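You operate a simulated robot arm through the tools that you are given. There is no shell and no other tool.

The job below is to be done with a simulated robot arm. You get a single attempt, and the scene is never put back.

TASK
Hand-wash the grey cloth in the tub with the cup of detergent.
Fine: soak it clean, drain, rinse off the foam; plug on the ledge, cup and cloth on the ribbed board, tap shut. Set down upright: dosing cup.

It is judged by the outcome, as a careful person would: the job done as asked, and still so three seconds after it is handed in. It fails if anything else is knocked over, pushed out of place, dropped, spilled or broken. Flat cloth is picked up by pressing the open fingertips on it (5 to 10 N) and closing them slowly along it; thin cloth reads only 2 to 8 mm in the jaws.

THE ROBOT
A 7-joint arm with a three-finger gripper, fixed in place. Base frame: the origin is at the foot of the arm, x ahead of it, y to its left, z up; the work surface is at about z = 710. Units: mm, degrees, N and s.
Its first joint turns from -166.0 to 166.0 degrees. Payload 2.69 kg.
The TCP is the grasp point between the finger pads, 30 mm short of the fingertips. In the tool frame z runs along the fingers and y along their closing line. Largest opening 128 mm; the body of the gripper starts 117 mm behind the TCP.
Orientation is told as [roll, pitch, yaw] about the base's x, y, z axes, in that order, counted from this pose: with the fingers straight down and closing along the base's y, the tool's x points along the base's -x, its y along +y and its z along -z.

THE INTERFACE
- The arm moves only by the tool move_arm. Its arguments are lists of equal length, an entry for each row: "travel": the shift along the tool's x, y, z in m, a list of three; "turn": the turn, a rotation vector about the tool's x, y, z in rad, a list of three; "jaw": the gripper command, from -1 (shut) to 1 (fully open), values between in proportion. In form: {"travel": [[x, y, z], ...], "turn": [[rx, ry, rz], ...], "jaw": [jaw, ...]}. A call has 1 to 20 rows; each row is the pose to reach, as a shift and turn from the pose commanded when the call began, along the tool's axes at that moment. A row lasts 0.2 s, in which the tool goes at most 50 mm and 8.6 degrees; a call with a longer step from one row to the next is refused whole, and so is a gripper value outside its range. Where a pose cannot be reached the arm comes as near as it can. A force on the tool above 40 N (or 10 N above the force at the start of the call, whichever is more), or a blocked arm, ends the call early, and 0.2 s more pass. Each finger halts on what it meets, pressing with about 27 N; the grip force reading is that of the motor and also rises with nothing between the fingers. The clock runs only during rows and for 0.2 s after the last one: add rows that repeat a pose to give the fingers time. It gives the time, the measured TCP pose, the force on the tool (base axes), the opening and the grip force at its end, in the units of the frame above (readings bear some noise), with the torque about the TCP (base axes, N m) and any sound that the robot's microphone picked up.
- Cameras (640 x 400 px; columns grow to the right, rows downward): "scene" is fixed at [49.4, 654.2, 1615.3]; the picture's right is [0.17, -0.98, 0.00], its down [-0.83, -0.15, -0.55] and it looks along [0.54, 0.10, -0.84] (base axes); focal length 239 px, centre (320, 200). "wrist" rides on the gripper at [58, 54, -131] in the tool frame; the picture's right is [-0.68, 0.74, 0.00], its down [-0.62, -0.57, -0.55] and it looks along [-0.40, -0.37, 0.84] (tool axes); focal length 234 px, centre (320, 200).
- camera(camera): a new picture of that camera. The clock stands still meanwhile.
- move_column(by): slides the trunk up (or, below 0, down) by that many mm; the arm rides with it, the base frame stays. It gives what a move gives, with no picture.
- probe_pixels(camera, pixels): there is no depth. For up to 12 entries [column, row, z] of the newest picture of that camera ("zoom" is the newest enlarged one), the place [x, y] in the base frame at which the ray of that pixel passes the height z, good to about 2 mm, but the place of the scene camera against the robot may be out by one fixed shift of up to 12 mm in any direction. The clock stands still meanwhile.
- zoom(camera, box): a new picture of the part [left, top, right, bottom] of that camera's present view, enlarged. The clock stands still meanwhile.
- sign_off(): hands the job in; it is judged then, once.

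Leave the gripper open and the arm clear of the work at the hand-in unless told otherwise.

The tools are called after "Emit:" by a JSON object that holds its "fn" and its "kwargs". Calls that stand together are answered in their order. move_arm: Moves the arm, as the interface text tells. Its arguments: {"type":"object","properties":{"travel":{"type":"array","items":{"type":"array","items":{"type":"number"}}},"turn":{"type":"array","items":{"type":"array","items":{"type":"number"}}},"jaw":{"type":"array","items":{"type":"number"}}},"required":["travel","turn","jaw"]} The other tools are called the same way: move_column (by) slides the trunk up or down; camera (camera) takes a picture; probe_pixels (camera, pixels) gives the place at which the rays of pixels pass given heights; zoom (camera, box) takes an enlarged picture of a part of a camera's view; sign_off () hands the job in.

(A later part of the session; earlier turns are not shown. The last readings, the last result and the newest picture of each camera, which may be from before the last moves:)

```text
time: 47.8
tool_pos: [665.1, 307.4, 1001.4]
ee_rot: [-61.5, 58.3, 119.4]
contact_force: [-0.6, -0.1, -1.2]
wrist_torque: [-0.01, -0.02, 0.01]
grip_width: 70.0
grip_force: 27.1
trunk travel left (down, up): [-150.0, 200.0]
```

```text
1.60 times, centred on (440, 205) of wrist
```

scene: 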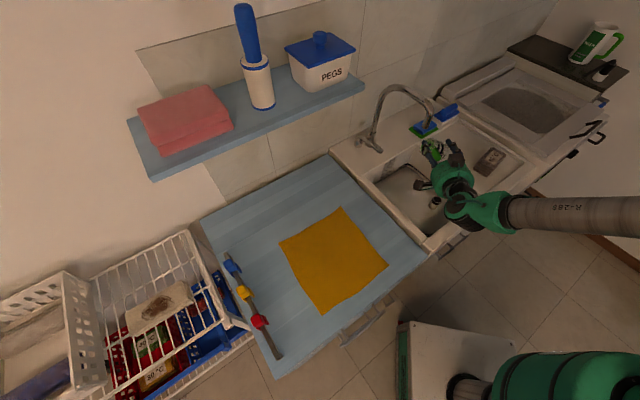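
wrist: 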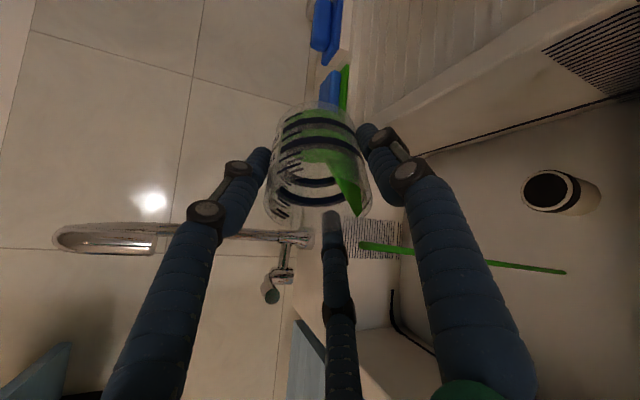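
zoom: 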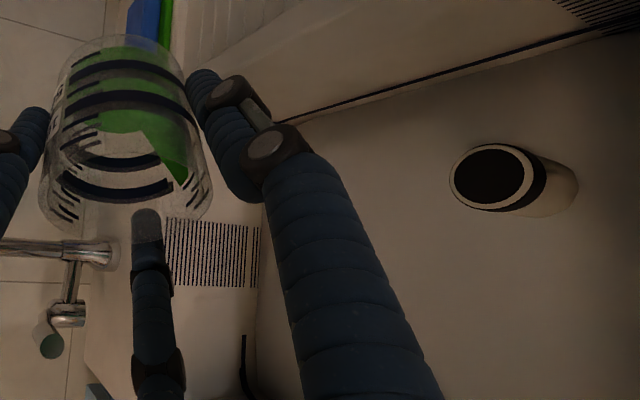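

The stream stopped but some green remains in the cup, so the true tilt is a bit short. I'll raise the hand's pitch by ~25° to tip the cup further and hold.

Emit:
{"fn": "move_arm", "kwargs": {"travel": [[0, 0, 0], [0, 0, 0], [0, 0, 0], [0, 0, 0], [0, 0, 0], [0, 0, 0], [0, 0, 0], [0, 0, 0], [0, 0, 0], [0, 0, 0]], "turn": [[0.05, 0.096, -0.0085], [0.1, 0.193, -0.017], [0.15, 0.29, -0.0255], [0.2, 0.386, -0.034], [0.2, 0.386, -0.034], [0.2, 0.386, -0.034], [0.2, 0.386, -0.034], [0.2, 0.386, -0.034], [0.2, 0.386, -0.034], [0.2, 0.386, -0.034]], "jaw": [0.05, 0.05, 0.05, 0.05, 0.05, 0.05, 0.05, 0.05, 0.05, 0.05]}}

Emit:
{"fn": "zoom", "kwargs": {"camera": "scene", "box": [350, 90, 520, 250]}}

Emit:
{"fn": "zoom", "kwargs": {"camera": "wrist", "box": [200, 60, 440, 280]}}

```text
time: 50.0
tool_pos: [667.1, 308.1, 999.9]
ee_rot: [-112.1, 61.6, 74.7]
contact_force: [0.6, -0.4, -1.1]
wrist_torque: [-0.02, 0.01, 0.03]
grip_width: 70.1
grip_force: 26.8
trunk travel left (down, up): [-150.0, 200.0]
```

```text
2.50 times, centred on (435, 170) of scene
```

zoom: 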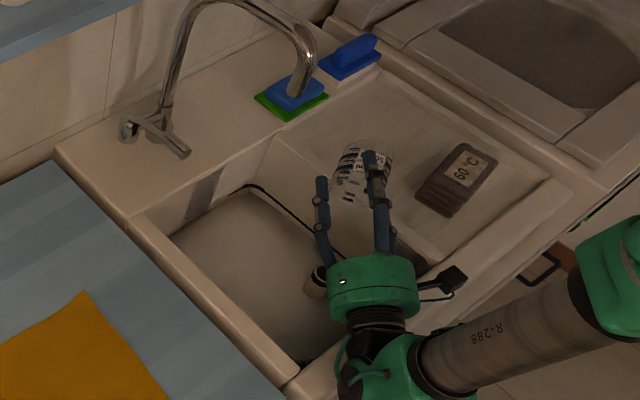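

```text
1.82 times, centred on (320, 170) of wrist
```

zoom: 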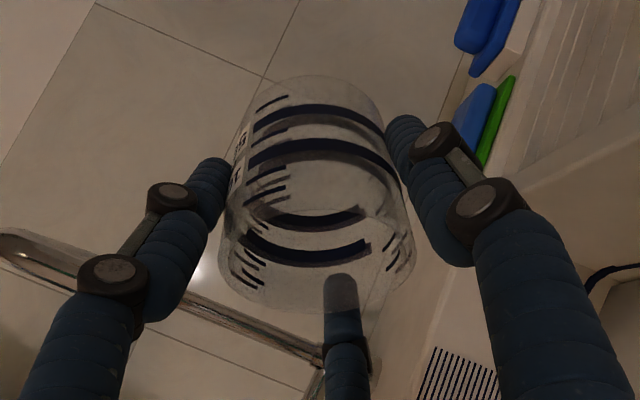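

The cup is now empty. I'll reverse the motion: undo the pitch, then untwist to bring the cup upright again.

Emit:
{"fn": "move_arm", "kwargs": {"travel": [[0, 0, 0], [0, 0, 0], [0, 0, 0], [0, 0, 0]], "turn": [[-0.05, -0.096, 0.0085], [-0.1, -0.193, 0.017], [-0.15, -0.29, 0.0255], [-0.2, -0.386, 0.034]], "jaw": [0.05, 0.05, 0.05, 0.05]}}

Emit:
{"fn": "move_arm", "kwargs": {"travel": [[0, 0, 0], [0, 0, 0], [0, 0, 0], [0, 0, 0], [0, 0, 0], [0, 0, 0], [0, 0, 0], [0, 0, 0], [0, 0, 0], [0, 0, 0], [0, 0, 0], [0, 0, 0], [0, 0, 0], [0, 0, 0], [0, 0, 0], [0, 0, 0], [0, 0, 0], [0, 0, 0], [0, 0, 0], [0, 0, 0]], "turn": [[0, 0, 0.14], [0, 0, 0.28], [0, 0, 0.42], [0, 0, 0.56], [0, 0, 0.7], [0, 0, 0.84], [0, 0, 0.98], [0, 0, 1.12], [0, 0, 1.26], [0, 0, 1.4], [0, 0, 1.54], [0, 0, 1.68], [0, 0, 1.82], [0, 0, 1.96], [0, 0, 2.1], [0, 0, 2.24], [0, 0, 2.38], [0, 0, 2.52], [0, 0, 2.66], [0, 0, 2.66]], "jaw": [0.05, 0.05, 0.05, 0.05, 0.05, 0.05, 0.05, 0.05, 0.05, 0.05, 0.05, 0.05, 0.05, 0.05, 0.05, 0.05, 0.05, 0.05, 0.05, 0.05]}}

```text
time: 51.0
tool_pos: [665.9, 307.9, 1000.8]
ee_rot: [-61.2, 58.2, 119.5]
contact_force: [0.1, -0.6, -1.3]
wrist_torque: [0.0, -0.03, 0.0]
grip_width: 70.1
grip_force: 27.4
trunk travel left (down, up): [-150.0, 200.0]
```

```text
time: 55.2
tool_pos: [665.3, 305.1, 999.6]
ee_rot: [4.2, -75.5, 0.3]
contact_force: [0.4, -0.1, -0.4]
wrist_torque: [0.04, 0.04, -0.05]
grip_width: 69.9
grip_force: 27.1
trunk travel left (down, up): [-150.0, 200.0]
```

Now pitch the hand back down ~45° so the cup should be upright, then check it in both cameras.

Emit:
{"fn": "move_arm", "kwargs": {"travel": [[0, 0, 0], [0, 0, 0], [0, 0, 0], [0, 0, 0], [0, 0, 0], [0, 0, 0], [0, 0, 0]], "turn": [[0, 0.132, 0], [0, 0.264, 0], [0, 0.397, 0], [0, 0.529, 0], [0, 0.66, 0], [0, 0.79, 0], [0, 0.79, 0]], "jaw": [0.05, 0.05, 0.05, 0.05, 0.05, 0.05, 0.05]}}

Emit:
{"fn": "zoom", "kwargs": {"camera": "scene", "box": [380, 110, 520, 240]}}

Emit:
{"fn": "camera", "kwargs": {"camera": "wrist"}}

Emit:
{"fn": "zoom", "kwargs": {"camera": "wrist", "box": [220, 70, 430, 270]}}

```text
time: 56.8
tool_pos: [664.5, 306.1, 1001.7]
ee_rot: [1.2, -30.2, 3.7]
contact_force: [-0.8, -1.3, -0.8]
wrist_torque: [0.03, -0.05, 0.01]
grip_width: 70.0
grip_force: 27.0
trunk travel left (down, up): [-150.0, 200.0]
```

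```text
3.08 times, centred on (450, 175) of scene
```

zoom: 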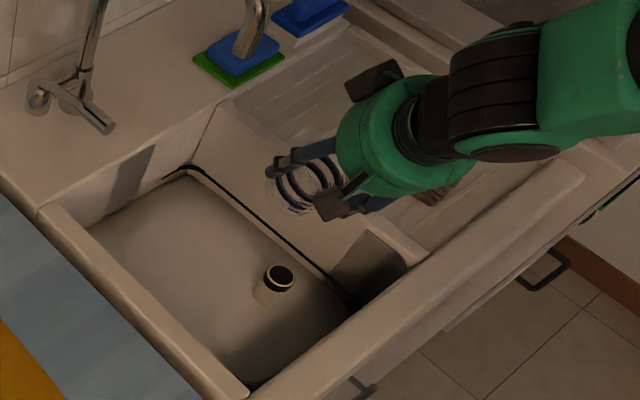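

```text
taken
```

wrist: 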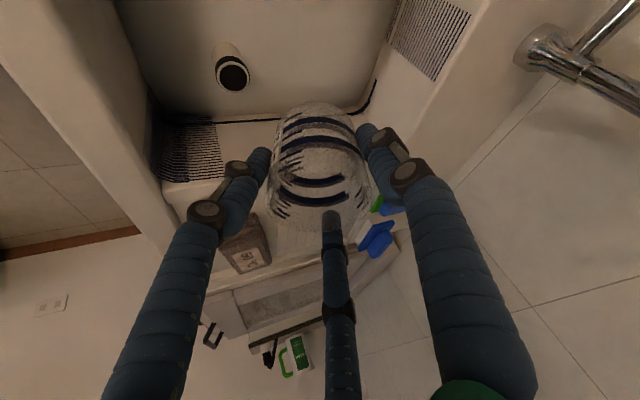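

```text
2.00 times, centred on (325, 170) of wrist
```

zoom: 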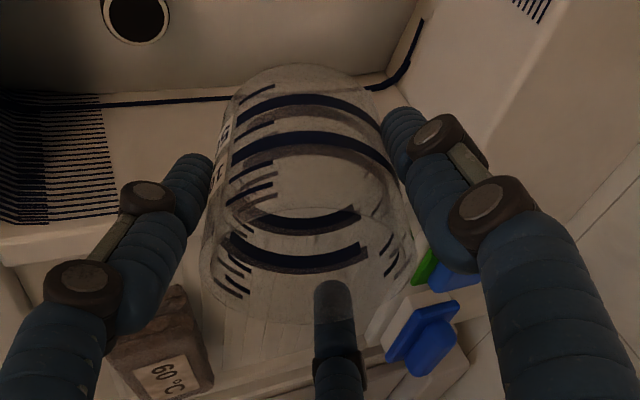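

The cup turned about 20° in the grip (from touching the spout), so it now lies almost along the hand axis. I'll carry it back over the ribbed board to about (900, 212), pitching the hand a further 22° down so the cup comes upright.

Emit:
{"fn": "move_arm", "kwargs": {"travel": [[-0.0225, -0.0121, 0.0121], [-0.045, -0.0242, 0.0241], [-0.0675, -0.0363, 0.0362], [-0.09, -0.0484, 0.0483], [-0.1124, -0.0606, 0.0603], [-0.135, -0.0727, 0.0724], [-0.1574, -0.0848, 0.0845], [-0.18, -0.0969, 0.0965], [-0.2024, -0.109, 0.1086], [-0.2024, -0.109, 0.1086]], "turn": [[0, 0.06, 0], [0, 0.12, 0], [0, 0.18, 0], [0, 0.24, 0], [0, 0.3, 0], [0, 0.36, 0], [0, 0.384, 0], [0, 0.384, 0], [0, 0.384, 0], [0, 0.384, 0]], "jaw": [0.05, 0.05, 0.05, 0.05, 0.05, 0.05, 0.05, 0.05, 0.05, 0.05]}}

Emit:
{"fn": "camera", "kwargs": {"camera": "scene"}}

Emit:
{"fn": "zoom", "kwargs": {"camera": "scene", "box": [430, 90, 520, 170]}}

Emit:
{"fn": "zoom", "kwargs": {"camera": "wrist", "box": [200, 50, 440, 280]}}

```text
time: 59.0
tool_pos: [905.1, 215.4, 1004.0]
ee_rot: [1.0, -8.0, 4.1]
contact_force: [0.5, 0.1, -1.0]
wrist_torque: [0.06, 0.04, 0.04]
grip_width: 69.6
grip_force: 27.2
trunk travel left (down, up): [-150.0, 200.0]
```

```text
taken
```

scene: 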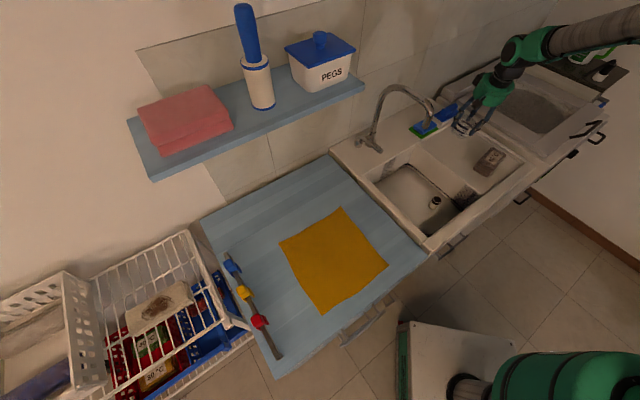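

```text
5.00 times, centred on (475, 130) of scene
```

zoom: 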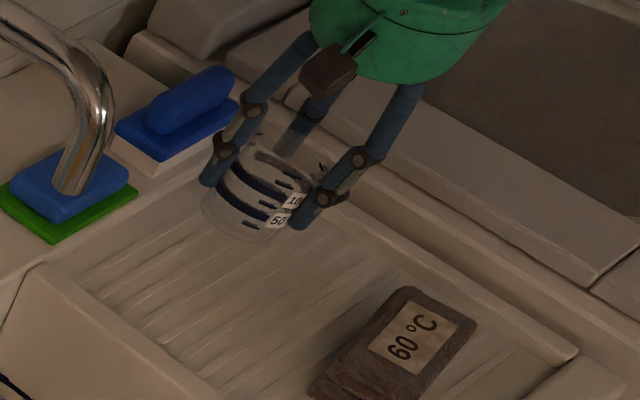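

```text
1.74 times, centred on (320, 165) of wrist
```

zoom: 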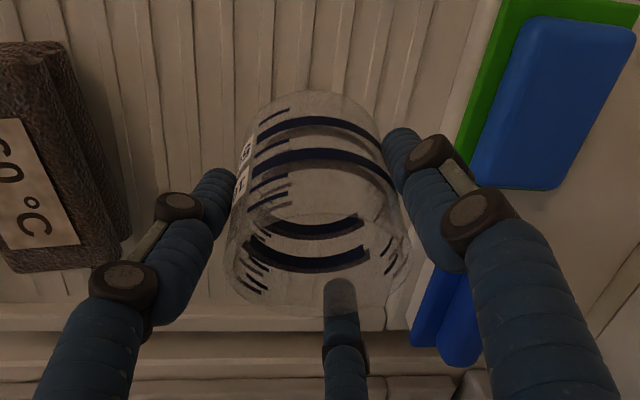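

The cup is nearly upright, leaning about 5° to the right. I'll correct that lean and lower to z≈945, then check.

Emit:
{"fn": "move_arm", "kwargs": {"travel": [[0, 0, 0.02], [0.002, 0, 0.04], [0.004, 0, 0.058], [0.004, 0, 0.058]], "turn": [[0.045, 0.003, -0.006], [0.085, 0.006, -0.012], [0.085, 0.006, -0.012], [0.085, 0.006, -0.012]], "jaw": [0.05, 0.05, 0.05, 0.05]}}

Emit:
{"fn": "zoom", "kwargs": {"camera": "scene", "box": [435, 110, 495, 160]}}

Emit:
{"fn": "zoom", "kwargs": {"camera": "wrist", "box": [200, 50, 440, 280]}}

```text
time: 60.0
tool_pos: [908.6, 217.6, 947.4]
ee_rot: [-4.0, -7.9, 4.9]
contact_force: [0.5, -0.3, -1.3]
wrist_torque: [0.0, 0.0, 0.01]
grip_width: 69.7
grip_force: 26.5
trunk travel left (down, up): [-150.0, 200.0]
```

```text
8.00 times, centred on (465, 135) of scene
```

zoom: 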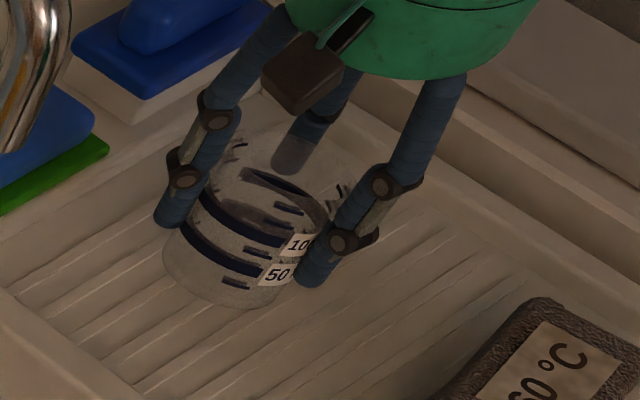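

```text
1.74 times, centred on (320, 165) of wrist
```

zoom: 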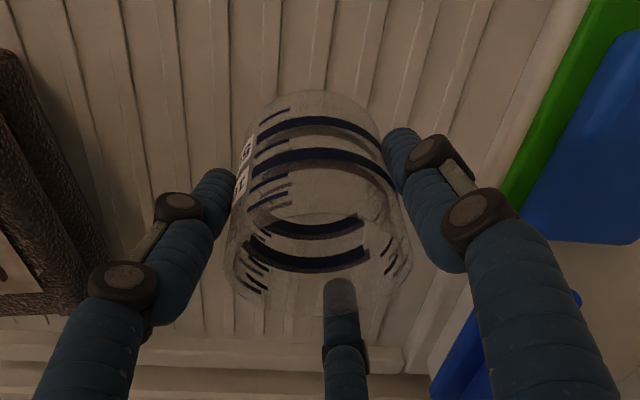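

The cup looks upright. Lowering gently: first 20 mm, then in small steps until contact.

Emit:
{"fn": "move_arm", "kwargs": {"travel": [[0.0007, 0.0004, 0.005], [0.0014, 0.0007, 0.01], [0.002, 0.001, 0.015], [0.0027, 0.0014, 0.02], [0.0027, 0.0014, 0.02]], "turn": [[0, 0, 0], [0, 0, 0], [0, 0, 0], [0, 0, 0], [0, 0, 0]], "jaw": [0.05, 0.05, 0.05, 0.05, 0.05]}}

Emit:
{"fn": "zoom", "kwargs": {"camera": "scene", "box": [435, 110, 495, 160]}}

```text
time: 61.2
tool_pos: [907.9, 216.7, 929.6]
ee_rot: [-4.0, -7.9, 4.9]
contact_force: [1.0, -0.6, 3.6]
wrist_torque: [-0.03, -0.11, 0.03]
grip_width: 69.8
grip_force: 26.9
trunk travel left (down, up): [-150.0, 200.0]
```

```text
8.00 times, centred on (465, 135) of scene
```

zoom: 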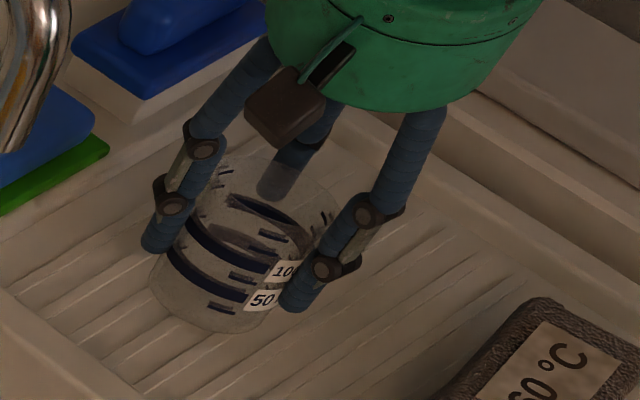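

Contact felt at z≈930 (force up ~5 N) and the cup's sides look parallel to vertical. Releasing gradually.

Emit:
{"fn": "move_arm", "kwargs": {"travel": [[0, 0, 0], [0, 0, 0], [0, 0, 0], [0, 0, 0], [0, 0, 0], [0, 0, 0]], "turn": [[0, 0, 0], [0, 0, 0], [0, 0, 0], [0, 0, 0], [0, 0, 0], [0, 0, 0]], "jaw": [0.1, 0.15, 0.22, 0.35, 0.5, 0.6]}}

Emit:
{"fn": "zoom", "kwargs": {"camera": "scene", "box": [435, 110, 495, 160]}}

Emit:
{"fn": "zoom", "kwargs": {"camera": "wrist", "box": [200, 50, 440, 280]}}

```text
time: 62.6
tool_pos: [907.1, 216.9, 928.4]
ee_rot: [-4.0, -7.8, 4.9]
contact_force: [-0.7, 1.2, -0.8]
wrist_torque: [-0.03, -0.05, 0.03]
grip_width: 102.4
grip_force: 0.0
trunk travel left (down, up): [-150.0, 200.0]
```

```text
8.00 times, centred on (465, 135) of scene
```

zoom: 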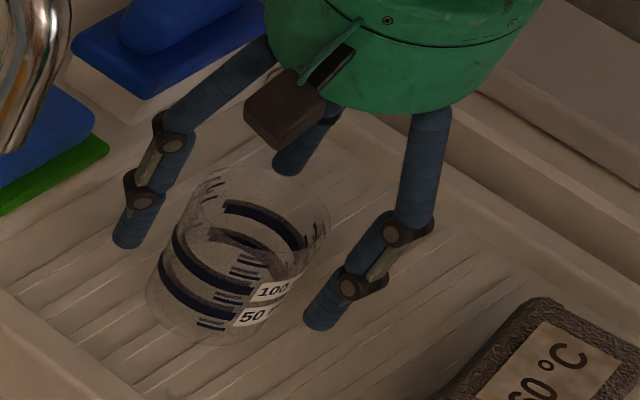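

```text
1.74 times, centred on (320, 165) of wrist
```

zoom: 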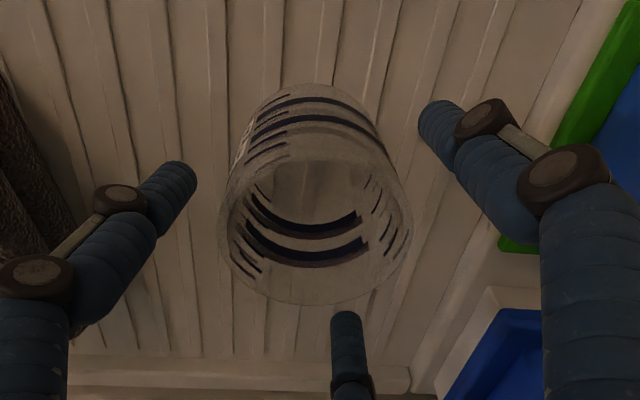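

The cup stands upright and empty on the ribbed board. I'll rise straight up along the hand axis and level the hand.

Emit:
{"fn": "move_arm", "kwargs": {"travel": [[0, 0, -0.03], [0, 0, -0.07], [0, 0, -0.11], [0, 0, -0.15], [0, 0, -0.15]], "turn": [[0, 0, 0], [0, 0, 0], [0, 0, 0], [0, 0, 0], [0, 0, 0]], "jaw": [0.6, 0.6, 0.6, 0.6, 0.6]}}

Emit:
{"fn": "camera", "kwargs": {"camera": "wrist"}}

Emit:
{"fn": "camera", "kwargs": {"camera": "scene"}}

Emit:
{"fn": "zoom", "kwargs": {"camera": "scene", "box": [350, 110, 530, 250]}}

```text
time: 63.8
tool_pos: [883.9, 226.4, 1079.4]
ee_rot: [-4.0, -8.0, 4.9]
contact_force: [-0.6, 0.4, 0.2]
wrist_torque: [0.01, -0.03, -0.01]
grip_width: 102.6
grip_force: 0.1
trunk travel left (down, up): [-150.0, 200.0]
```

```text
taken
```

wrist: 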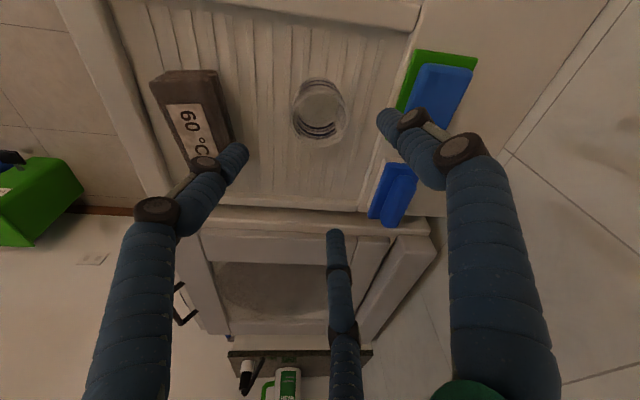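

```text
taken
```

scene: 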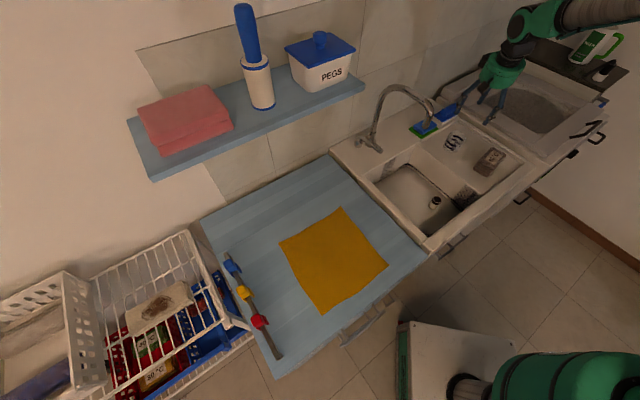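

```text
2.86 times, centred on (440, 180) of scene
```

zoom: 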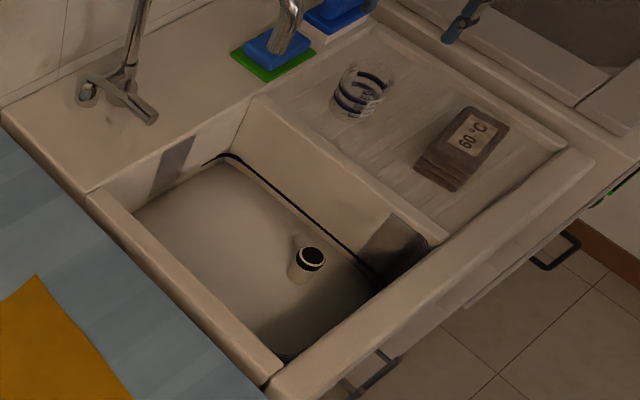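

The cup is well placed. Next the grey cloth: I'll level the hand and move above it, then turn to match its orientation.

Emit:
{"fn": "move_arm", "kwargs": {"travel": [[0.0184, -0.0243, 0.0039], [0.0368, -0.0487, 0.0079], [0.0552, -0.073, 0.0118], [0.0736, -0.0974, 0.0157], [0.0736, -0.0974, 0.0157]], "turn": [[-0.017, 0.035, -0.001], [-0.035, 0.07, -0.0025], [-0.052, 0.105, -0.0037], [-0.0698, 0.1396, -0.005], [-0.0698, 0.1396, -0.005]], "jaw": [0.8, 1, 1, 1, 1]}}

Emit:
{"fn": "move_arm", "kwargs": {"travel": [[0, 0, 0], [0, 0, 0], [0, 0, 0], [0, 0, 0], [0, 0, 0], [0, 0, 0], [0, 0, 0]], "turn": [[0, 0, 0.14], [0, 0, 0.28], [0, 0, 0.42], [0, 0, 0.56], [0, 0, 0.7], [0, 0, 0.836], [0, 0, 0.836]], "jaw": [1, 1, 1, 1, 1, 1, 1]}}

Emit:
{"fn": "camera", "kwargs": {"camera": "wrist"}}

Emit:
{"fn": "zoom", "kwargs": {"camera": "wrist", "box": [220, 60, 420, 260]}}

```text
time: 65.0
tool_pos: [819.5, 122.1, 1057.9]
ee_rot: [-0.1, 0.2, 4.8]
contact_force: [0.0, 0.1, 0.0]
wrist_torque: [0.06, -0.02, 0.01]
grip_width: 128.0
grip_force: 0.0
trunk travel left (down, up): [-150.0, 200.0]
```

```text
time: 66.6
tool_pos: [822.9, 122.1, 1057.6]
ee_rot: [-0.1, 0.1, -43.0]
contact_force: [0.0, 0.4, -0.5]
wrist_torque: [-0.01, 0.01, 0.03]
grip_width: 127.6
grip_force: 0.1
trunk travel left (down, up): [-150.0, 200.0]
```

```text
taken
```

wrist: 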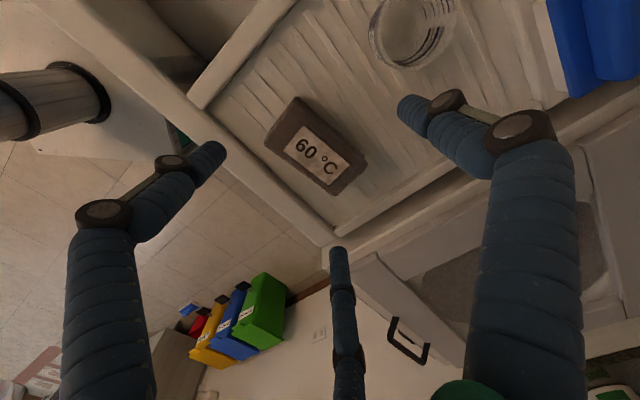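

```text
2.00 times, centred on (320, 160) of wrist
```

zoom: 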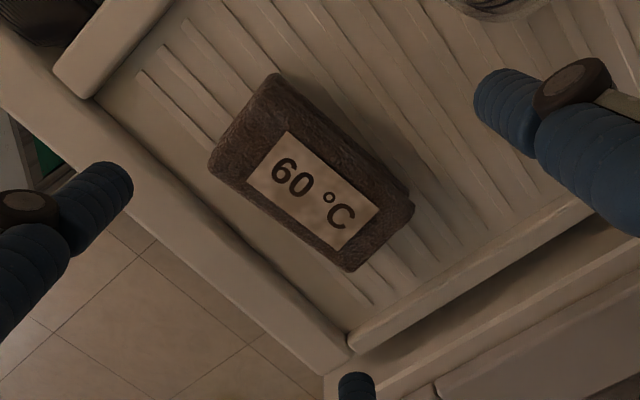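

The cloth is directly in view with its long side along the diagonal. I'll probe the corners of its top face and the rim in front of it.

Emit:
{"fn": "probe_pixels", "kwargs": {"camera": "zoom", "pixels": [[275, 78, 893], [212, 158, 893], [345, 266, 893], [410, 205, 893], [310, 175, 893], [180, 175, 880], [320, 310, 880], [350, 335, 880], [220, 70, 860], [470, 265, 880]]}}

Emit:
{"fn": "zoom", "kwargs": {"camera": "wrist", "box": [255, 85, 375, 205]}}

```text
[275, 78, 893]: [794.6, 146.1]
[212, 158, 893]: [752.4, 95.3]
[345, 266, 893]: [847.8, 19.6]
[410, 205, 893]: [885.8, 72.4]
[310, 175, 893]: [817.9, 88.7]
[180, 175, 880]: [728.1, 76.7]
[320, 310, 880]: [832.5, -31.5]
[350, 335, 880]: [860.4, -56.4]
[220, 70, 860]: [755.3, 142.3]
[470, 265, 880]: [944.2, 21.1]
```

```text
3.33 times, centred on (315, 145) of wrist
```

zoom: 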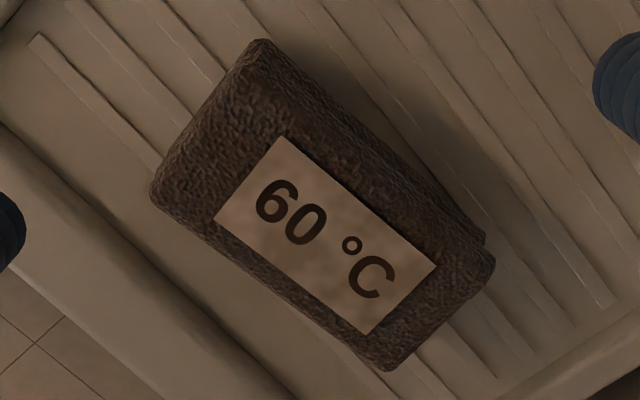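

The cloth is about 66 × 120 mm, centred at (820, 83), long side at −38°; the raised front rim is 30–47 mm from its front edge. I'll align to yaw −38°, set the opening to ~84 mm and come down to z≈950 above it.

Emit:
{"fn": "move_arm", "kwargs": {"travel": [[-0.0082, -0.0102, 0.03], [-0.0163, -0.0204, 0.06], [-0.0245, -0.0306, 0.09], [-0.0245, -0.0306, 0.107], [-0.0245, -0.0306, 0.107]], "turn": [[0, 0, -0.03], [0, 0, -0.06], [0, 0, -0.087], [0, 0, -0.087], [0, 0, -0.087]], "jaw": [0.7, 0.5, 0.31, 0.31, 0.31]}}

Emit:
{"fn": "camera", "kwargs": {"camera": "wrist"}}

Emit:
{"fn": "zoom", "kwargs": {"camera": "wrist", "box": [180, 60, 460, 290]}}

Emit:
{"fn": "zoom", "kwargs": {"camera": "scene", "box": [440, 100, 560, 190]}}

```text
time: 67.8
tool_pos: [821.1, 82.5, 950.4]
ee_rot: [0.0, 0.2, -38.0]
contact_force: [0.1, -0.4, -0.4]
wrist_torque: [-0.01, 0.01, 0.01]
grip_width: 84.0
grip_force: 0.1
trunk travel left (down, up): [-150.0, 200.0]
```

```text
taken
```

wrist: 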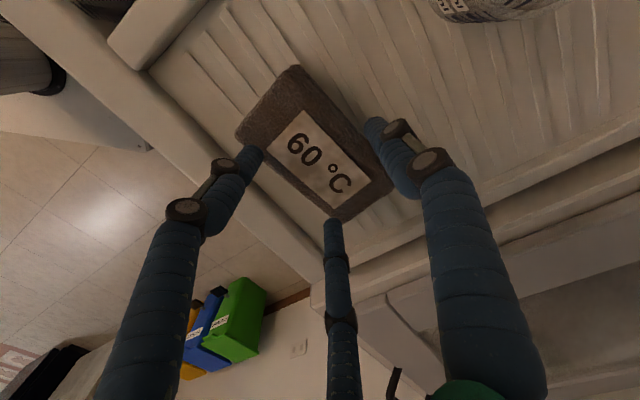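

```text
1.74 times, centred on (320, 175) of wrist
```

zoom: 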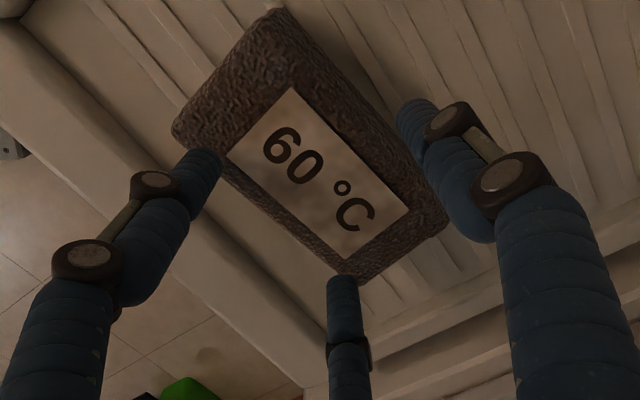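

```text
4.44 times, centred on (500, 145) of scene
```

zoom: 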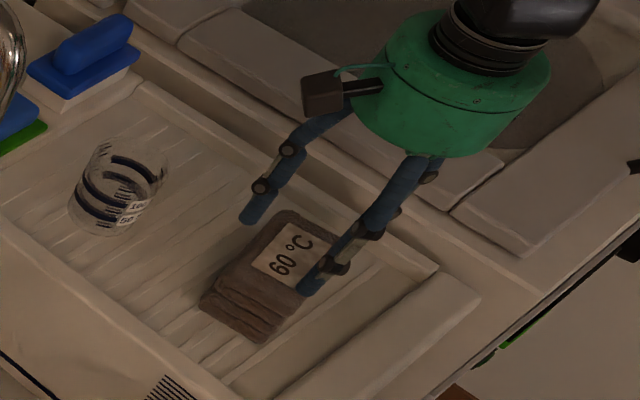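

Well centred (offset under 7 mm along the long side). Lowering with the jaws at 84 mm, first 40 mm.

Emit:
{"fn": "move_arm", "kwargs": {"travel": [[0.003, 0.0007, 0.01], [0.006, 0.0015, 0.02], [0.006, 0.0015, 0.03], [0.006, 0.0015, 0.04], [0.006, 0.0015, 0.04]], "turn": [[0, 0, 0], [0, 0, 0], [0, 0, 0], [0, 0, 0], [0, 0, 0]], "jaw": [0.31, 0.31, 0.31, 0.31, 0.31]}}

Emit:
{"fn": "zoom", "kwargs": {"camera": "wrist", "box": [180, 60, 460, 290]}}

Emit:
{"fn": "zoom", "kwargs": {"camera": "scene", "box": [460, 120, 530, 180]}}

```text
time: 68.4
tool_pos: [821.4, 87.1, 941.4]
ee_rot: [0.3, -0.4, -37.9]
contact_force: [-1.2, -0.6, 20.7]
wrist_torque: [0.13, 1.18, 0.24]
grip_width: 90.5
grip_force: 4.5
trunk travel left (down, up): [-150.0, 200.0]
stopped in row 3: the force on the tool passed its limit at 47 N (the readings are from after the stop); the commanded pose is now the measured one
```

```text
1.74 times, centred on (320, 175) of wrist
```

zoom: 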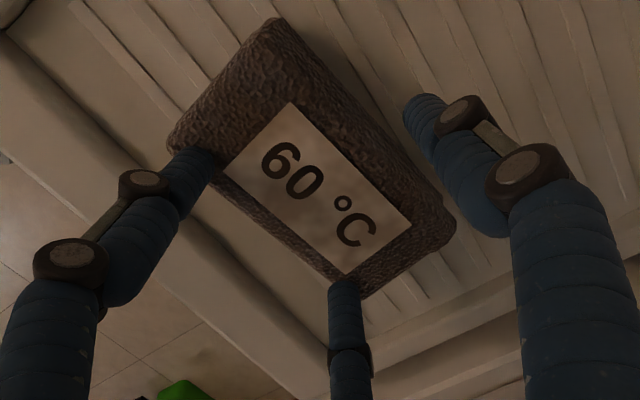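

```text
6.67 times, centred on (495, 150) of scene
```

zoom: 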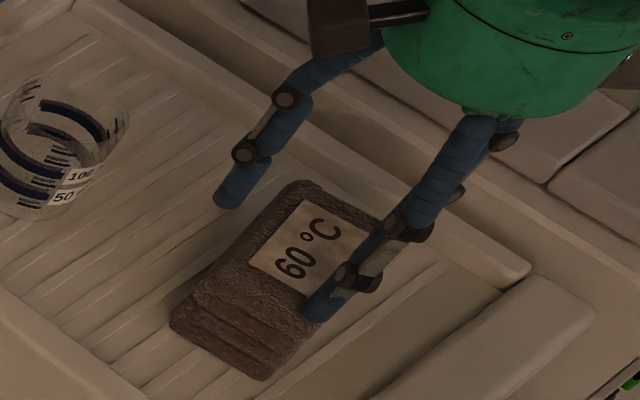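

The two right-hand fingertips touched the cloth's top edge: their tips sit further inward than the nominal opening. No damage; I'll raise, open to ~112 mm, and re-measure the cloth and the finger geometry.

Emit:
{"fn": "move_arm", "kwargs": {"travel": [[0, 0, -0.02], [0, 0, -0.05], [0, 0, -0.08], [0, 0, -0.08]], "turn": [[0, 0, 0], [0, 0, 0], [0, 0, 0], [0, 0, 0]], "jaw": [0.31, 0.5, 0.75, 0.75]}}

Emit:
{"fn": "camera", "kwargs": {"camera": "wrist"}}

Emit:
{"fn": "zoom", "kwargs": {"camera": "wrist", "box": [220, 40, 420, 240]}}

Emit:
{"fn": "zoom", "kwargs": {"camera": "scene", "box": [440, 110, 540, 190]}}

```text
time: 69.4
tool_pos: [821.3, 84.5, 1016.1]
ee_rot: [0.3, -0.2, -37.8]
contact_force: [0.2, 0.0, -0.4]
wrist_torque: [0.03, 0.01, -0.01]
grip_width: 111.8
grip_force: 0.0
trunk travel left (down, up): [-150.0, 200.0]
```

```text
taken
```

wrist: 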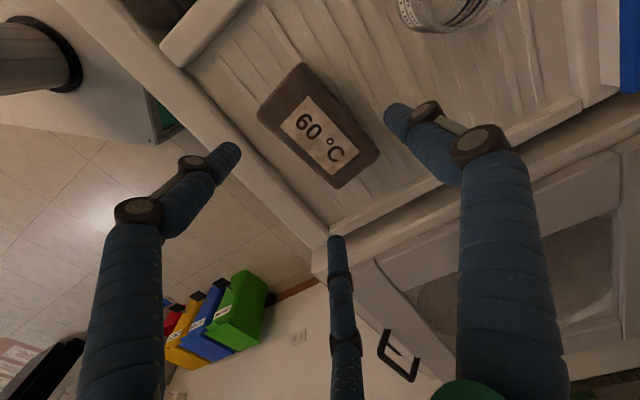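

```text
2.00 times, centred on (320, 140) of wrist
```

zoom: 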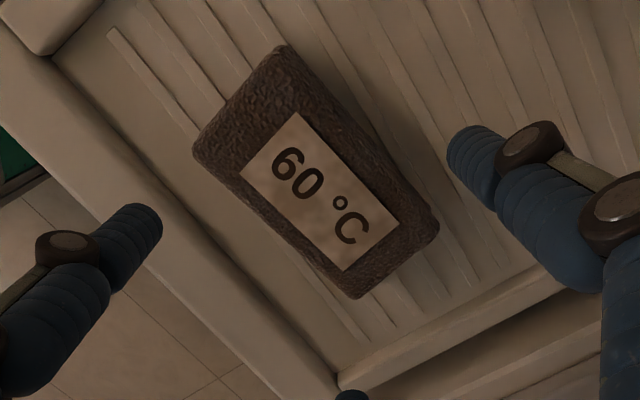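

```text
5.00 times, centred on (490, 150) of scene
```

zoom: 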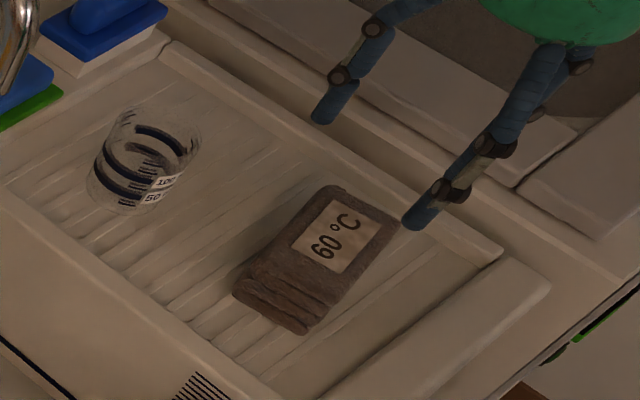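

The cloth stack hasn't moved and looks rigid and folded, while the job text's hint talks about a *flat, thin* cloth. Before touching this stack again I want to check whether a flat grey cloth lies in the tub. I'll rise, turn back to yaw 0 and go look into the tub closely.

Emit:
{"fn": "move_arm", "kwargs": {"travel": [[0, 0, -0.03], [0, 0, -0.06], [0, 0, -0.06], [0, 0, -0.06], [0, 0, -0.06], [0, 0, -0.06]], "turn": [[0, 0, -0.11], [0, 0, -0.22], [0, 0, -0.33], [0, 0, -0.44], [0, 0, -0.55], [0, 0, -0.66]], "jaw": [1, 1, 1, 1, 1, 1]}}

Emit:
{"fn": "move_arm", "kwargs": {"travel": [[0.04, 0.043, 0], [0.08, 0.086, 0], [0.12, 0.13, 0], [0.16, 0.173, 0], [0.2, 0.216, 0], [0.2, 0.216, 0.04], [0.2, 0.216, 0.08], [0.2, 0.216, 0.115], [0.2, 0.216, 0.115]], "turn": [[0, 0, 0], [0, 0, 0], [0, 0, 0], [0, 0, 0], [0, 0, 0], [0, 0, 0], [0, 0, 0], [0, 0, 0], [0, 0, 0]], "jaw": [1, 1, 1, 1, 1, 1, 1, 1, 1]}}

```text
time: 70.8
tool_pos: [819.3, 85.8, 1078.4]
ee_rot: [0.0, -0.3, 0.1]
contact_force: [0.0, 0.5, -0.2]
wrist_torque: [0.0, -0.04, 0.03]
grip_width: 128.0
grip_force: 0.1
trunk travel left (down, up): [-150.0, 200.0]
```

```text
refused: row 1 steps farther than a row can; nothing moved
```

That step was too long for one row; repeating with smaller steps.

Emit:
{"fn": "move_arm", "kwargs": {"travel": [[0.03, 0.031, 0], [0.06, 0.062, 0], [0.09, 0.093, 0], [0.12, 0.124, 0], [0.15, 0.155, 0], [0.18, 0.186, 0], [0.2, 0.216, 0], [0.2, 0.216, 0.04], [0.2, 0.216, 0.08], [0.2, 0.216, 0.118], [0.2, 0.216, 0.118]], "turn": [[0, 0, 0], [0, 0, 0], [0, 0, 0], [0, 0, 0], [0, 0, 0], [0, 0, 0], [0, 0, 0], [0, 0, 0], [0, 0, 0], [0, 0, 0], [0, 0, 0]], "jaw": [1, 1, 1, 1, 1, 1, 1, 1, 1, 1, 1]}}

Emit:
{"fn": "camera", "kwargs": {"camera": "wrist"}}

Emit:
{"fn": "zoom", "kwargs": {"camera": "wrist", "box": [220, 0, 540, 220]}}

Emit:
{"fn": "zoom", "kwargs": {"camera": "wrist", "box": [270, 110, 370, 200]}}

```text
time: 73.2
tool_pos: [619.6, 306.6, 960.6]
ee_rot: [0.0, -0.1, -0.1]
contact_force: [0.2, 0.4, 0.2]
wrist_torque: [-0.01, 0.01, 0.02]
grip_width: 128.1
grip_force: 0.0
trunk travel left (down, up): [-150.0, 200.0]
```

```text
taken
```

wrist: 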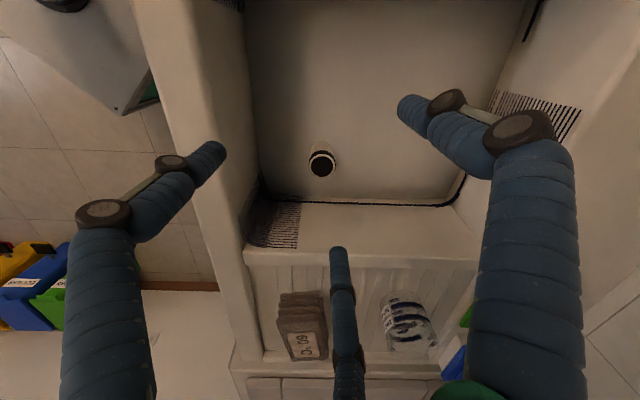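

```text
1.82 times, centred on (380, 110) of wrist
```

zoom: 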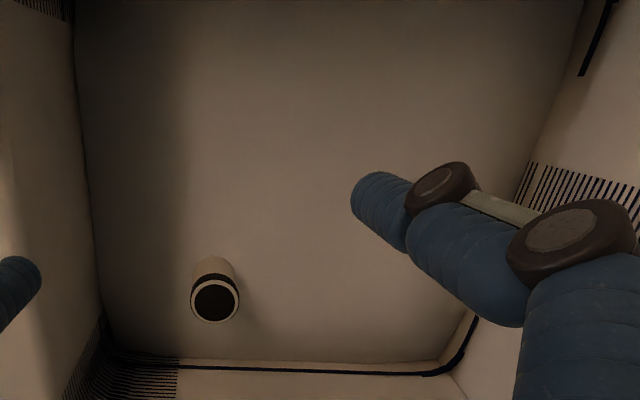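

```text
4.44 times, centred on (320, 155) of wrist
```

zoom: 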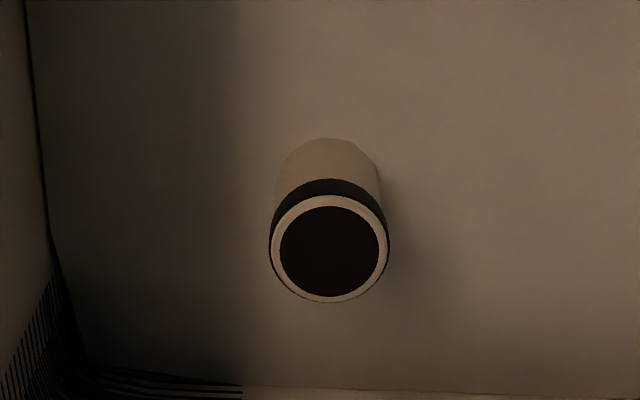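

The surface is now opaque pale suds, so I can't see the bottom. I'll feel for it: jaws nearly closed, lower gently at about (605, 340), clear of the plug and the spout.

Emit:
{"fn": "move_arm", "kwargs": {"travel": [[0.007, 0.017, 0], [0.0146, 0.0334, 0], [0.0146, 0.0334, 0.03], [0.0146, 0.0334, 0.06], [0.0146, 0.0334, 0.09], [0.0146, 0.0334, 0.12], [0.0146, 0.0334, 0.12]], "turn": [[0, 0, 0], [0, 0, 0], [0, 0, 0], [0, 0, 0], [0, 0, 0], [0, 0, 0], [0, 0, 0]], "jaw": [0.5, 0, -0.5, -0.5, -0.5, -0.5, -0.5]}}

Emit:
{"fn": "camera", "kwargs": {"camera": "wrist"}}

Emit:
{"fn": "zoom", "kwargs": {"camera": "scene", "box": [360, 110, 520, 250]}}

```text
time: 74.8
tool_pos: [606.1, 334.5, 839.7]
ee_rot: [-0.1, -0.2, -0.1]
contact_force: [0.3, -0.5, -0.7]
wrist_torque: [0.01, 0.03, -0.03]
grip_width: 32.0
grip_force: 0.1
trunk travel left (down, up): [-150.0, 200.0]
```

```text
taken
```

wrist: 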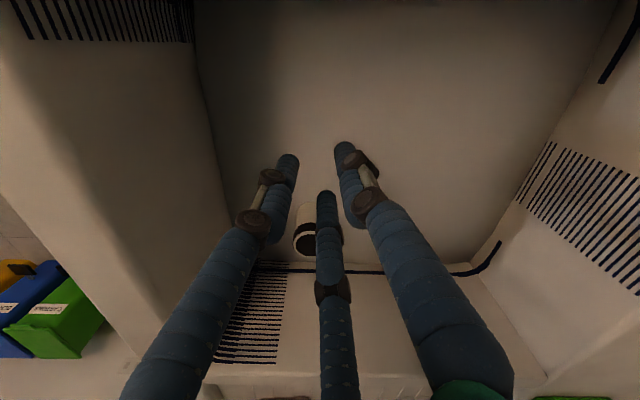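

```text
2.86 times, centred on (440, 180) of scene
```

zoom: 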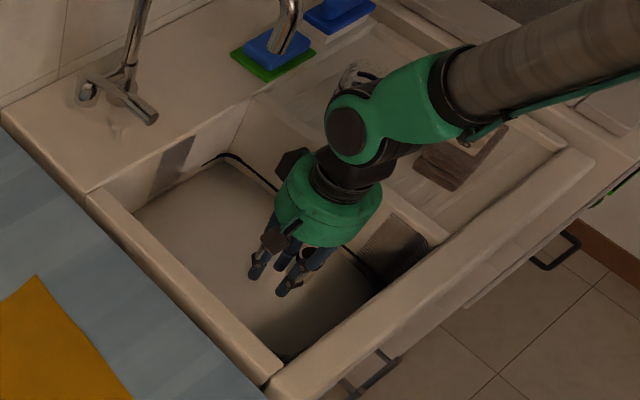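

Descending in 5 mm steps to feel for the bottom.

Emit:
{"fn": "move_arm", "kwargs": {"travel": [[0, 0, 0.006], [0, 0, 0.012], [0, 0, 0.018], [0, 0, 0.024], [0, 0, 0.03], [0, 0, 0.036], [0, 0, 0.042], [0, 0, 0.048]], "turn": [[0, 0, 0], [0, 0, 0], [0, 0, 0], [0, 0, 0], [0, 0, 0], [0, 0, 0], [0, 0, 0], [0, 0, 0]], "jaw": [-0.5, -0.5, -0.5, -0.5, -0.5, -0.5, -0.5, -0.5]}}

Emit:
{"fn": "zoom", "kwargs": {"camera": "wrist", "box": [200, 80, 440, 260]}}

```text
time: 76.6
tool_pos: [609.0, 336.7, 792.0]
ee_rot: [0.0, -0.3, -0.1]
contact_force: [-0.1, 0.4, 0.2]
wrist_torque: [0.01, 0.02, 0.03]
grip_width: 32.0
grip_force: 0.1
trunk travel left (down, up): [-150.0, 200.0]
```

```text
2.22 times, centred on (320, 170) of wrist
```

zoom: 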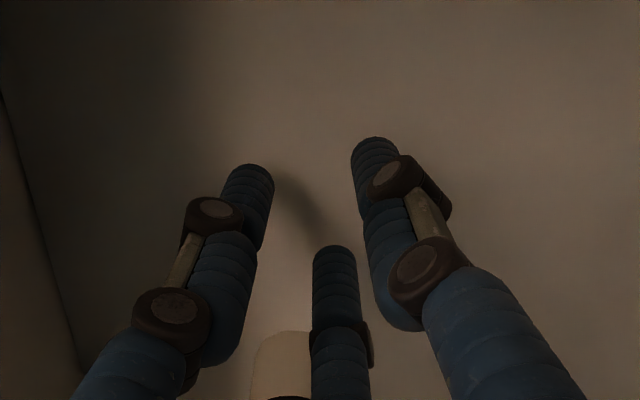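

Fingertips are just above the surface. Continuing down gently.

Emit:
{"fn": "move_arm", "kwargs": {"travel": [[0, 0, 0.004], [0, 0, 0.008], [0, 0, 0.012], [0, 0, 0.016], [0, 0, 0.02], [0, 0, 0.024], [0, 0, 0.028], [0, 0, 0.032]], "turn": [[0, 0, 0], [0, 0, 0], [0, 0, 0], [0, 0, 0], [0, 0, 0], [0, 0, 0], [0, 0, 0], [0, 0, 0]], "jaw": [-0.5, -0.5, -0.5, -0.5, -0.5, -0.5, -0.5, -0.5]}}

Emit:
{"fn": "zoom", "kwargs": {"camera": "wrist", "box": [200, 80, 440, 260]}}

```text
time: 78.4
tool_pos: [604.9, 335.9, 757.7]
ee_rot: [-0.1, -0.4, -0.1]
contact_force: [0.1, 0.4, 0.4]
wrist_torque: [-0.03, -0.01, -0.02]
grip_width: 31.8
grip_force: 0.1
trunk travel left (down, up): [-150.0, 200.0]
```

```text
2.22 times, centred on (320, 170) of wrist
```

zoom: 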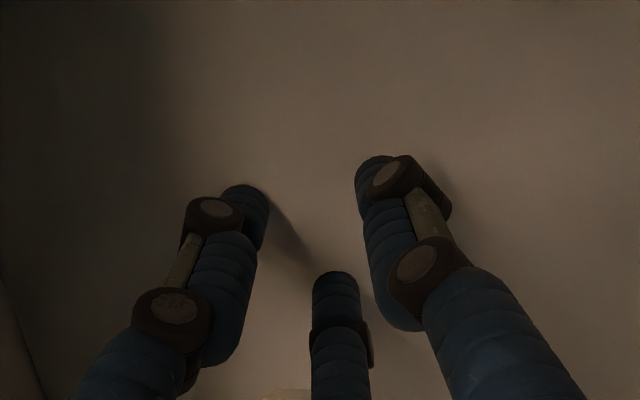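

The tips dip through the surface (water level ≈ 737) without resistance. Continuing down for the bottom.

Emit:
{"fn": "move_arm", "kwargs": {"travel": [[0, 0, 0.004], [0, 0, 0.008], [0, 0, 0.012], [0, 0, 0.016], [0, 0, 0.02], [0, 0, 0.024], [0, 0, 0.028], [0, 0, 0.032], [0, 0, 0.036], [0, 0, 0.04]], "turn": [[0, 0, 0], [0, 0, 0], [0, 0, 0], [0, 0, 0], [0, 0, 0], [0, 0, 0], [0, 0, 0], [0, 0, 0], [0, 0, 0], [0, 0, 0]], "jaw": [-0.5, -0.5, -0.5, -0.5, -0.5, -0.5, -0.5, -0.5, -0.5, -0.5]}}

Emit:
{"fn": "zoom", "kwargs": {"camera": "wrist", "box": [200, 80, 440, 260]}}

```text
time: 79.8
tool_pos: [610.6, 336.7, 740.7]
ee_rot: [0.2, -0.5, -0.1]
contact_force: [-8.1, -2.5, 20.7]
wrist_torque: [-0.42, 0.8, 0.0]
grip_width: 36.8
grip_force: 3.6
trunk travel left (down, up): [-150.0, 200.0]
stopped in row 6: the force on the tool passed its limit at 46 N (the readings are from after the stop); the commanded pose is now the measured one
```

```text
2.22 times, centred on (320, 170) of wrist
```

zoom: 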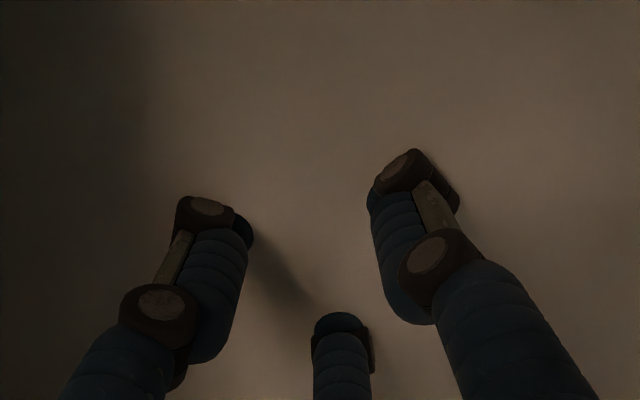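

Bottom found: floor at about z = 710 (TCP 740), the very "work surface" height given – so a flat cloth could well be lying down there. I'll lift slightly, open the jaws to ~64 mm, then press lightly and close slowly to feel for cloth.

Emit:
{"fn": "move_arm", "kwargs": {"travel": [[0, 0, -0.008], [0, 0, -0.012], [0, 0, -0.012], [0, 0, -0.012]], "turn": [[0, 0, 0], [0, 0, 0], [0, 0, 0], [0, 0, 0]], "jaw": [-0.4, -0.2, 0, 0]}}

Emit:
{"fn": "move_arm", "kwargs": {"travel": [[0, 0, 0.004], [0, 0, 0.006], [0, 0, 0.008], [0, 0, 0.008]], "turn": [[0, 0, 0], [0, 0, 0], [0, 0, 0], [0, 0, 0]], "jaw": [0, 0, 0, 0]}}

```text
time: 80.8
tool_pos: [608.8, 336.5, 748.7]
ee_rot: [0.1, -0.5, -0.1]
contact_force: [0.5, -0.1, 0.8]
wrist_torque: [-0.01, 0.01, 0.03]
grip_width: 63.9
grip_force: 0.0
trunk travel left (down, up): [-150.0, 200.0]
```

```text
time: 81.8
tool_pos: [610.2, 336.9, 742.4]
ee_rot: [0.2, -0.5, -0.2]
contact_force: [0.6, -0.5, 0.0]
wrist_torque: [0.0, -0.02, -0.01]
grip_width: 63.9
grip_force: 0.1
trunk travel left (down, up): [-150.0, 200.0]
```

No contact yet at 742; pressing down in 1.5 mm steps.

Emit:
{"fn": "move_arm", "kwargs": {"travel": [[0, 0, 0.0015], [0, 0, 0.003], [0, 0, 0.003]], "turn": [[0, 0, 0], [0, 0, 0], [0, 0, 0]], "jaw": [0, 0, 0]}}

Emit:
{"fn": "move_arm", "kwargs": {"travel": [[0, 0, 0.0015], [0, 0, 0.003], [0, 0, 0.003]], "turn": [[0, 0, 0], [0, 0, 0], [0, 0, 0]], "jaw": [0, 0, 0]}}

```text
time: 82.6
tool_pos: [611.0, 336.1, 740.3]
ee_rot: [0.0, -0.6, -0.2]
contact_force: [-0.2, 1.3, 8.0]
wrist_torque: [-0.16, 0.33, 0.0]
grip_width: 64.6
grip_force: 0.7
trunk travel left (down, up): [-150.0, 200.0]
```

```text
time: 83.4
tool_pos: [612.4, 337.6, 740.5]
ee_rot: [0.2, -0.7, -0.1]
contact_force: [-5.0, -1.3, 19.6]
wrist_torque: [-0.48, 0.97, 0.04]
grip_width: 69.2
grip_force: 3.5
trunk travel left (down, up): [-150.0, 200.0]
stopped in row 3: the force on the tool passed its limit at 41 N (the readings are from after the stop); the commanded pose is now the measured one
```

Light contact at 740 (8 N); now slightly over. I'll ease up 1.5 mm and close the jaws slowly along the bottom.

Emit:
{"fn": "move_arm", "kwargs": {"travel": [[0, 0, -0.0015], [0, 0, -0.0015], [0, 0, -0.0015], [0, 0, -0.0015], [0, 0, -0.0015], [0, 0, -0.0015], [0, 0, -0.0015], [0, 0, -0.0015], [0, 0, -0.0015], [0, 0, -0.0015], [0, 0, -0.0015], [0, 0, -0.0015], [0, 0, -0.0015], [0, 0, -0.0015], [0, 0, -0.0015], [0, 0, -0.0015]], "turn": [[0, 0, 0], [0, 0, 0], [0, 0, 0], [0, 0, 0], [0, 0, 0], [0, 0, 0], [0, 0, 0], [0, 0, 0], [0, 0, 0], [0, 0, 0], [0, 0, 0], [0, 0, 0], [0, 0, 0], [0, 0, 0], [0, 0, 0], [0, 0, 0]], "jaw": [0, -0.08, -0.16, -0.24, -0.32, -0.4, -0.48, -0.56, -0.64, -0.72, -0.8, -0.88, -0.95, -1, -1, -1]}}

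Emit:
{"fn": "zoom", "kwargs": {"camera": "wrist", "box": [200, 80, 440, 260]}}

```text
time: 84.7
tool_pos: [608.6, 334.7, 740.4]
ee_rot: [0.1, -0.3, -0.2]
contact_force: [-18.9, -8.0, 28.9]
wrist_torque: [-0.93, 1.6, -0.09]
grip_width: 52.9
grip_force: 11.0
trunk travel left (down, up): [-150.0, 200.0]
stopped in row 6: the force on the tool passed its limit at 46 N (the readings are from after the stop); the commanded pose is now the measured one
```

```text
2.22 times, centred on (320, 170) of wrist
```

zoom: 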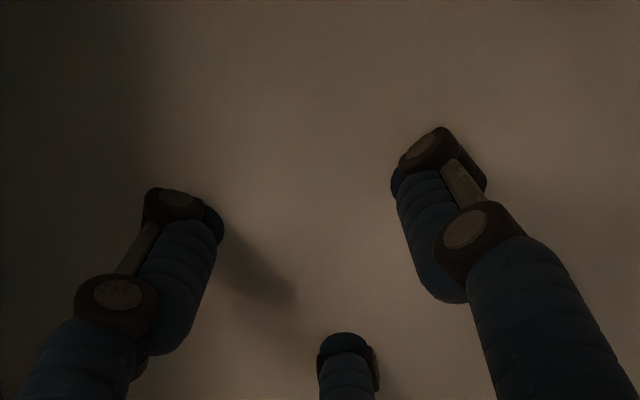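

Too much drag. I'll ease up about 4 mm and keep closing with a slight upward drift.

Emit:
{"fn": "move_arm", "kwargs": {"travel": [[0, 0, -0.003], [0, 0, -0.004], [0, 0, -0.004], [0, 0, -0.0045], [0, 0, -0.0045], [0, 0, -0.005], [0, 0, -0.005], [0, 0, -0.005], [0, 0, -0.005], [0, 0, -0.005], [0, 0, -0.005], [0, 0, -0.005]], "turn": [[0, 0, 0], [0, 0, 0], [0, 0, 0], [0, 0, 0], [0, 0, 0], [0, 0, 0], [0, 0, 0], [0, 0, 0], [0, 0, 0], [0, 0, 0], [0, 0, 0], [0, 0, 0]], "jaw": [-0.2, -0.28, -0.36, -0.44, -0.52, -0.6, -0.68, -0.76, -0.84, -0.92, -1, -1]}}

Emit:
{"fn": "zoom", "kwargs": {"camera": "wrist", "box": [200, 80, 440, 260]}}

```text
time: 87.3
tool_pos: [612.1, 335.0, 744.6]
ee_rot: [0.0, -0.4, -0.1]
contact_force: [0.0, -0.4, 0.3]
wrist_torque: [0.01, 0.02, 0.01]
grip_width: 2.3
grip_force: 27.1
trunk travel left (down, up): [-150.0, 200.0]
```

```text
2.22 times, centred on (320, 170) of wrist
```

zoom: 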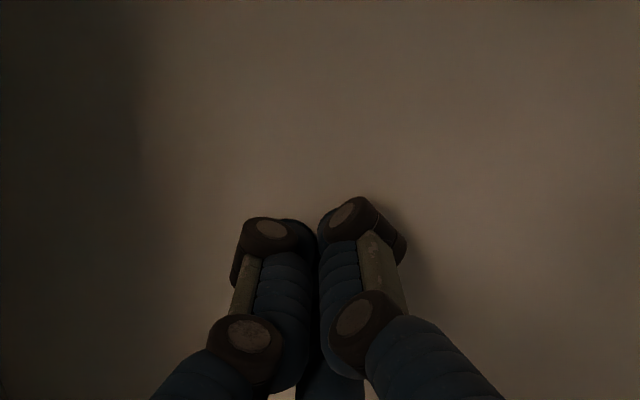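

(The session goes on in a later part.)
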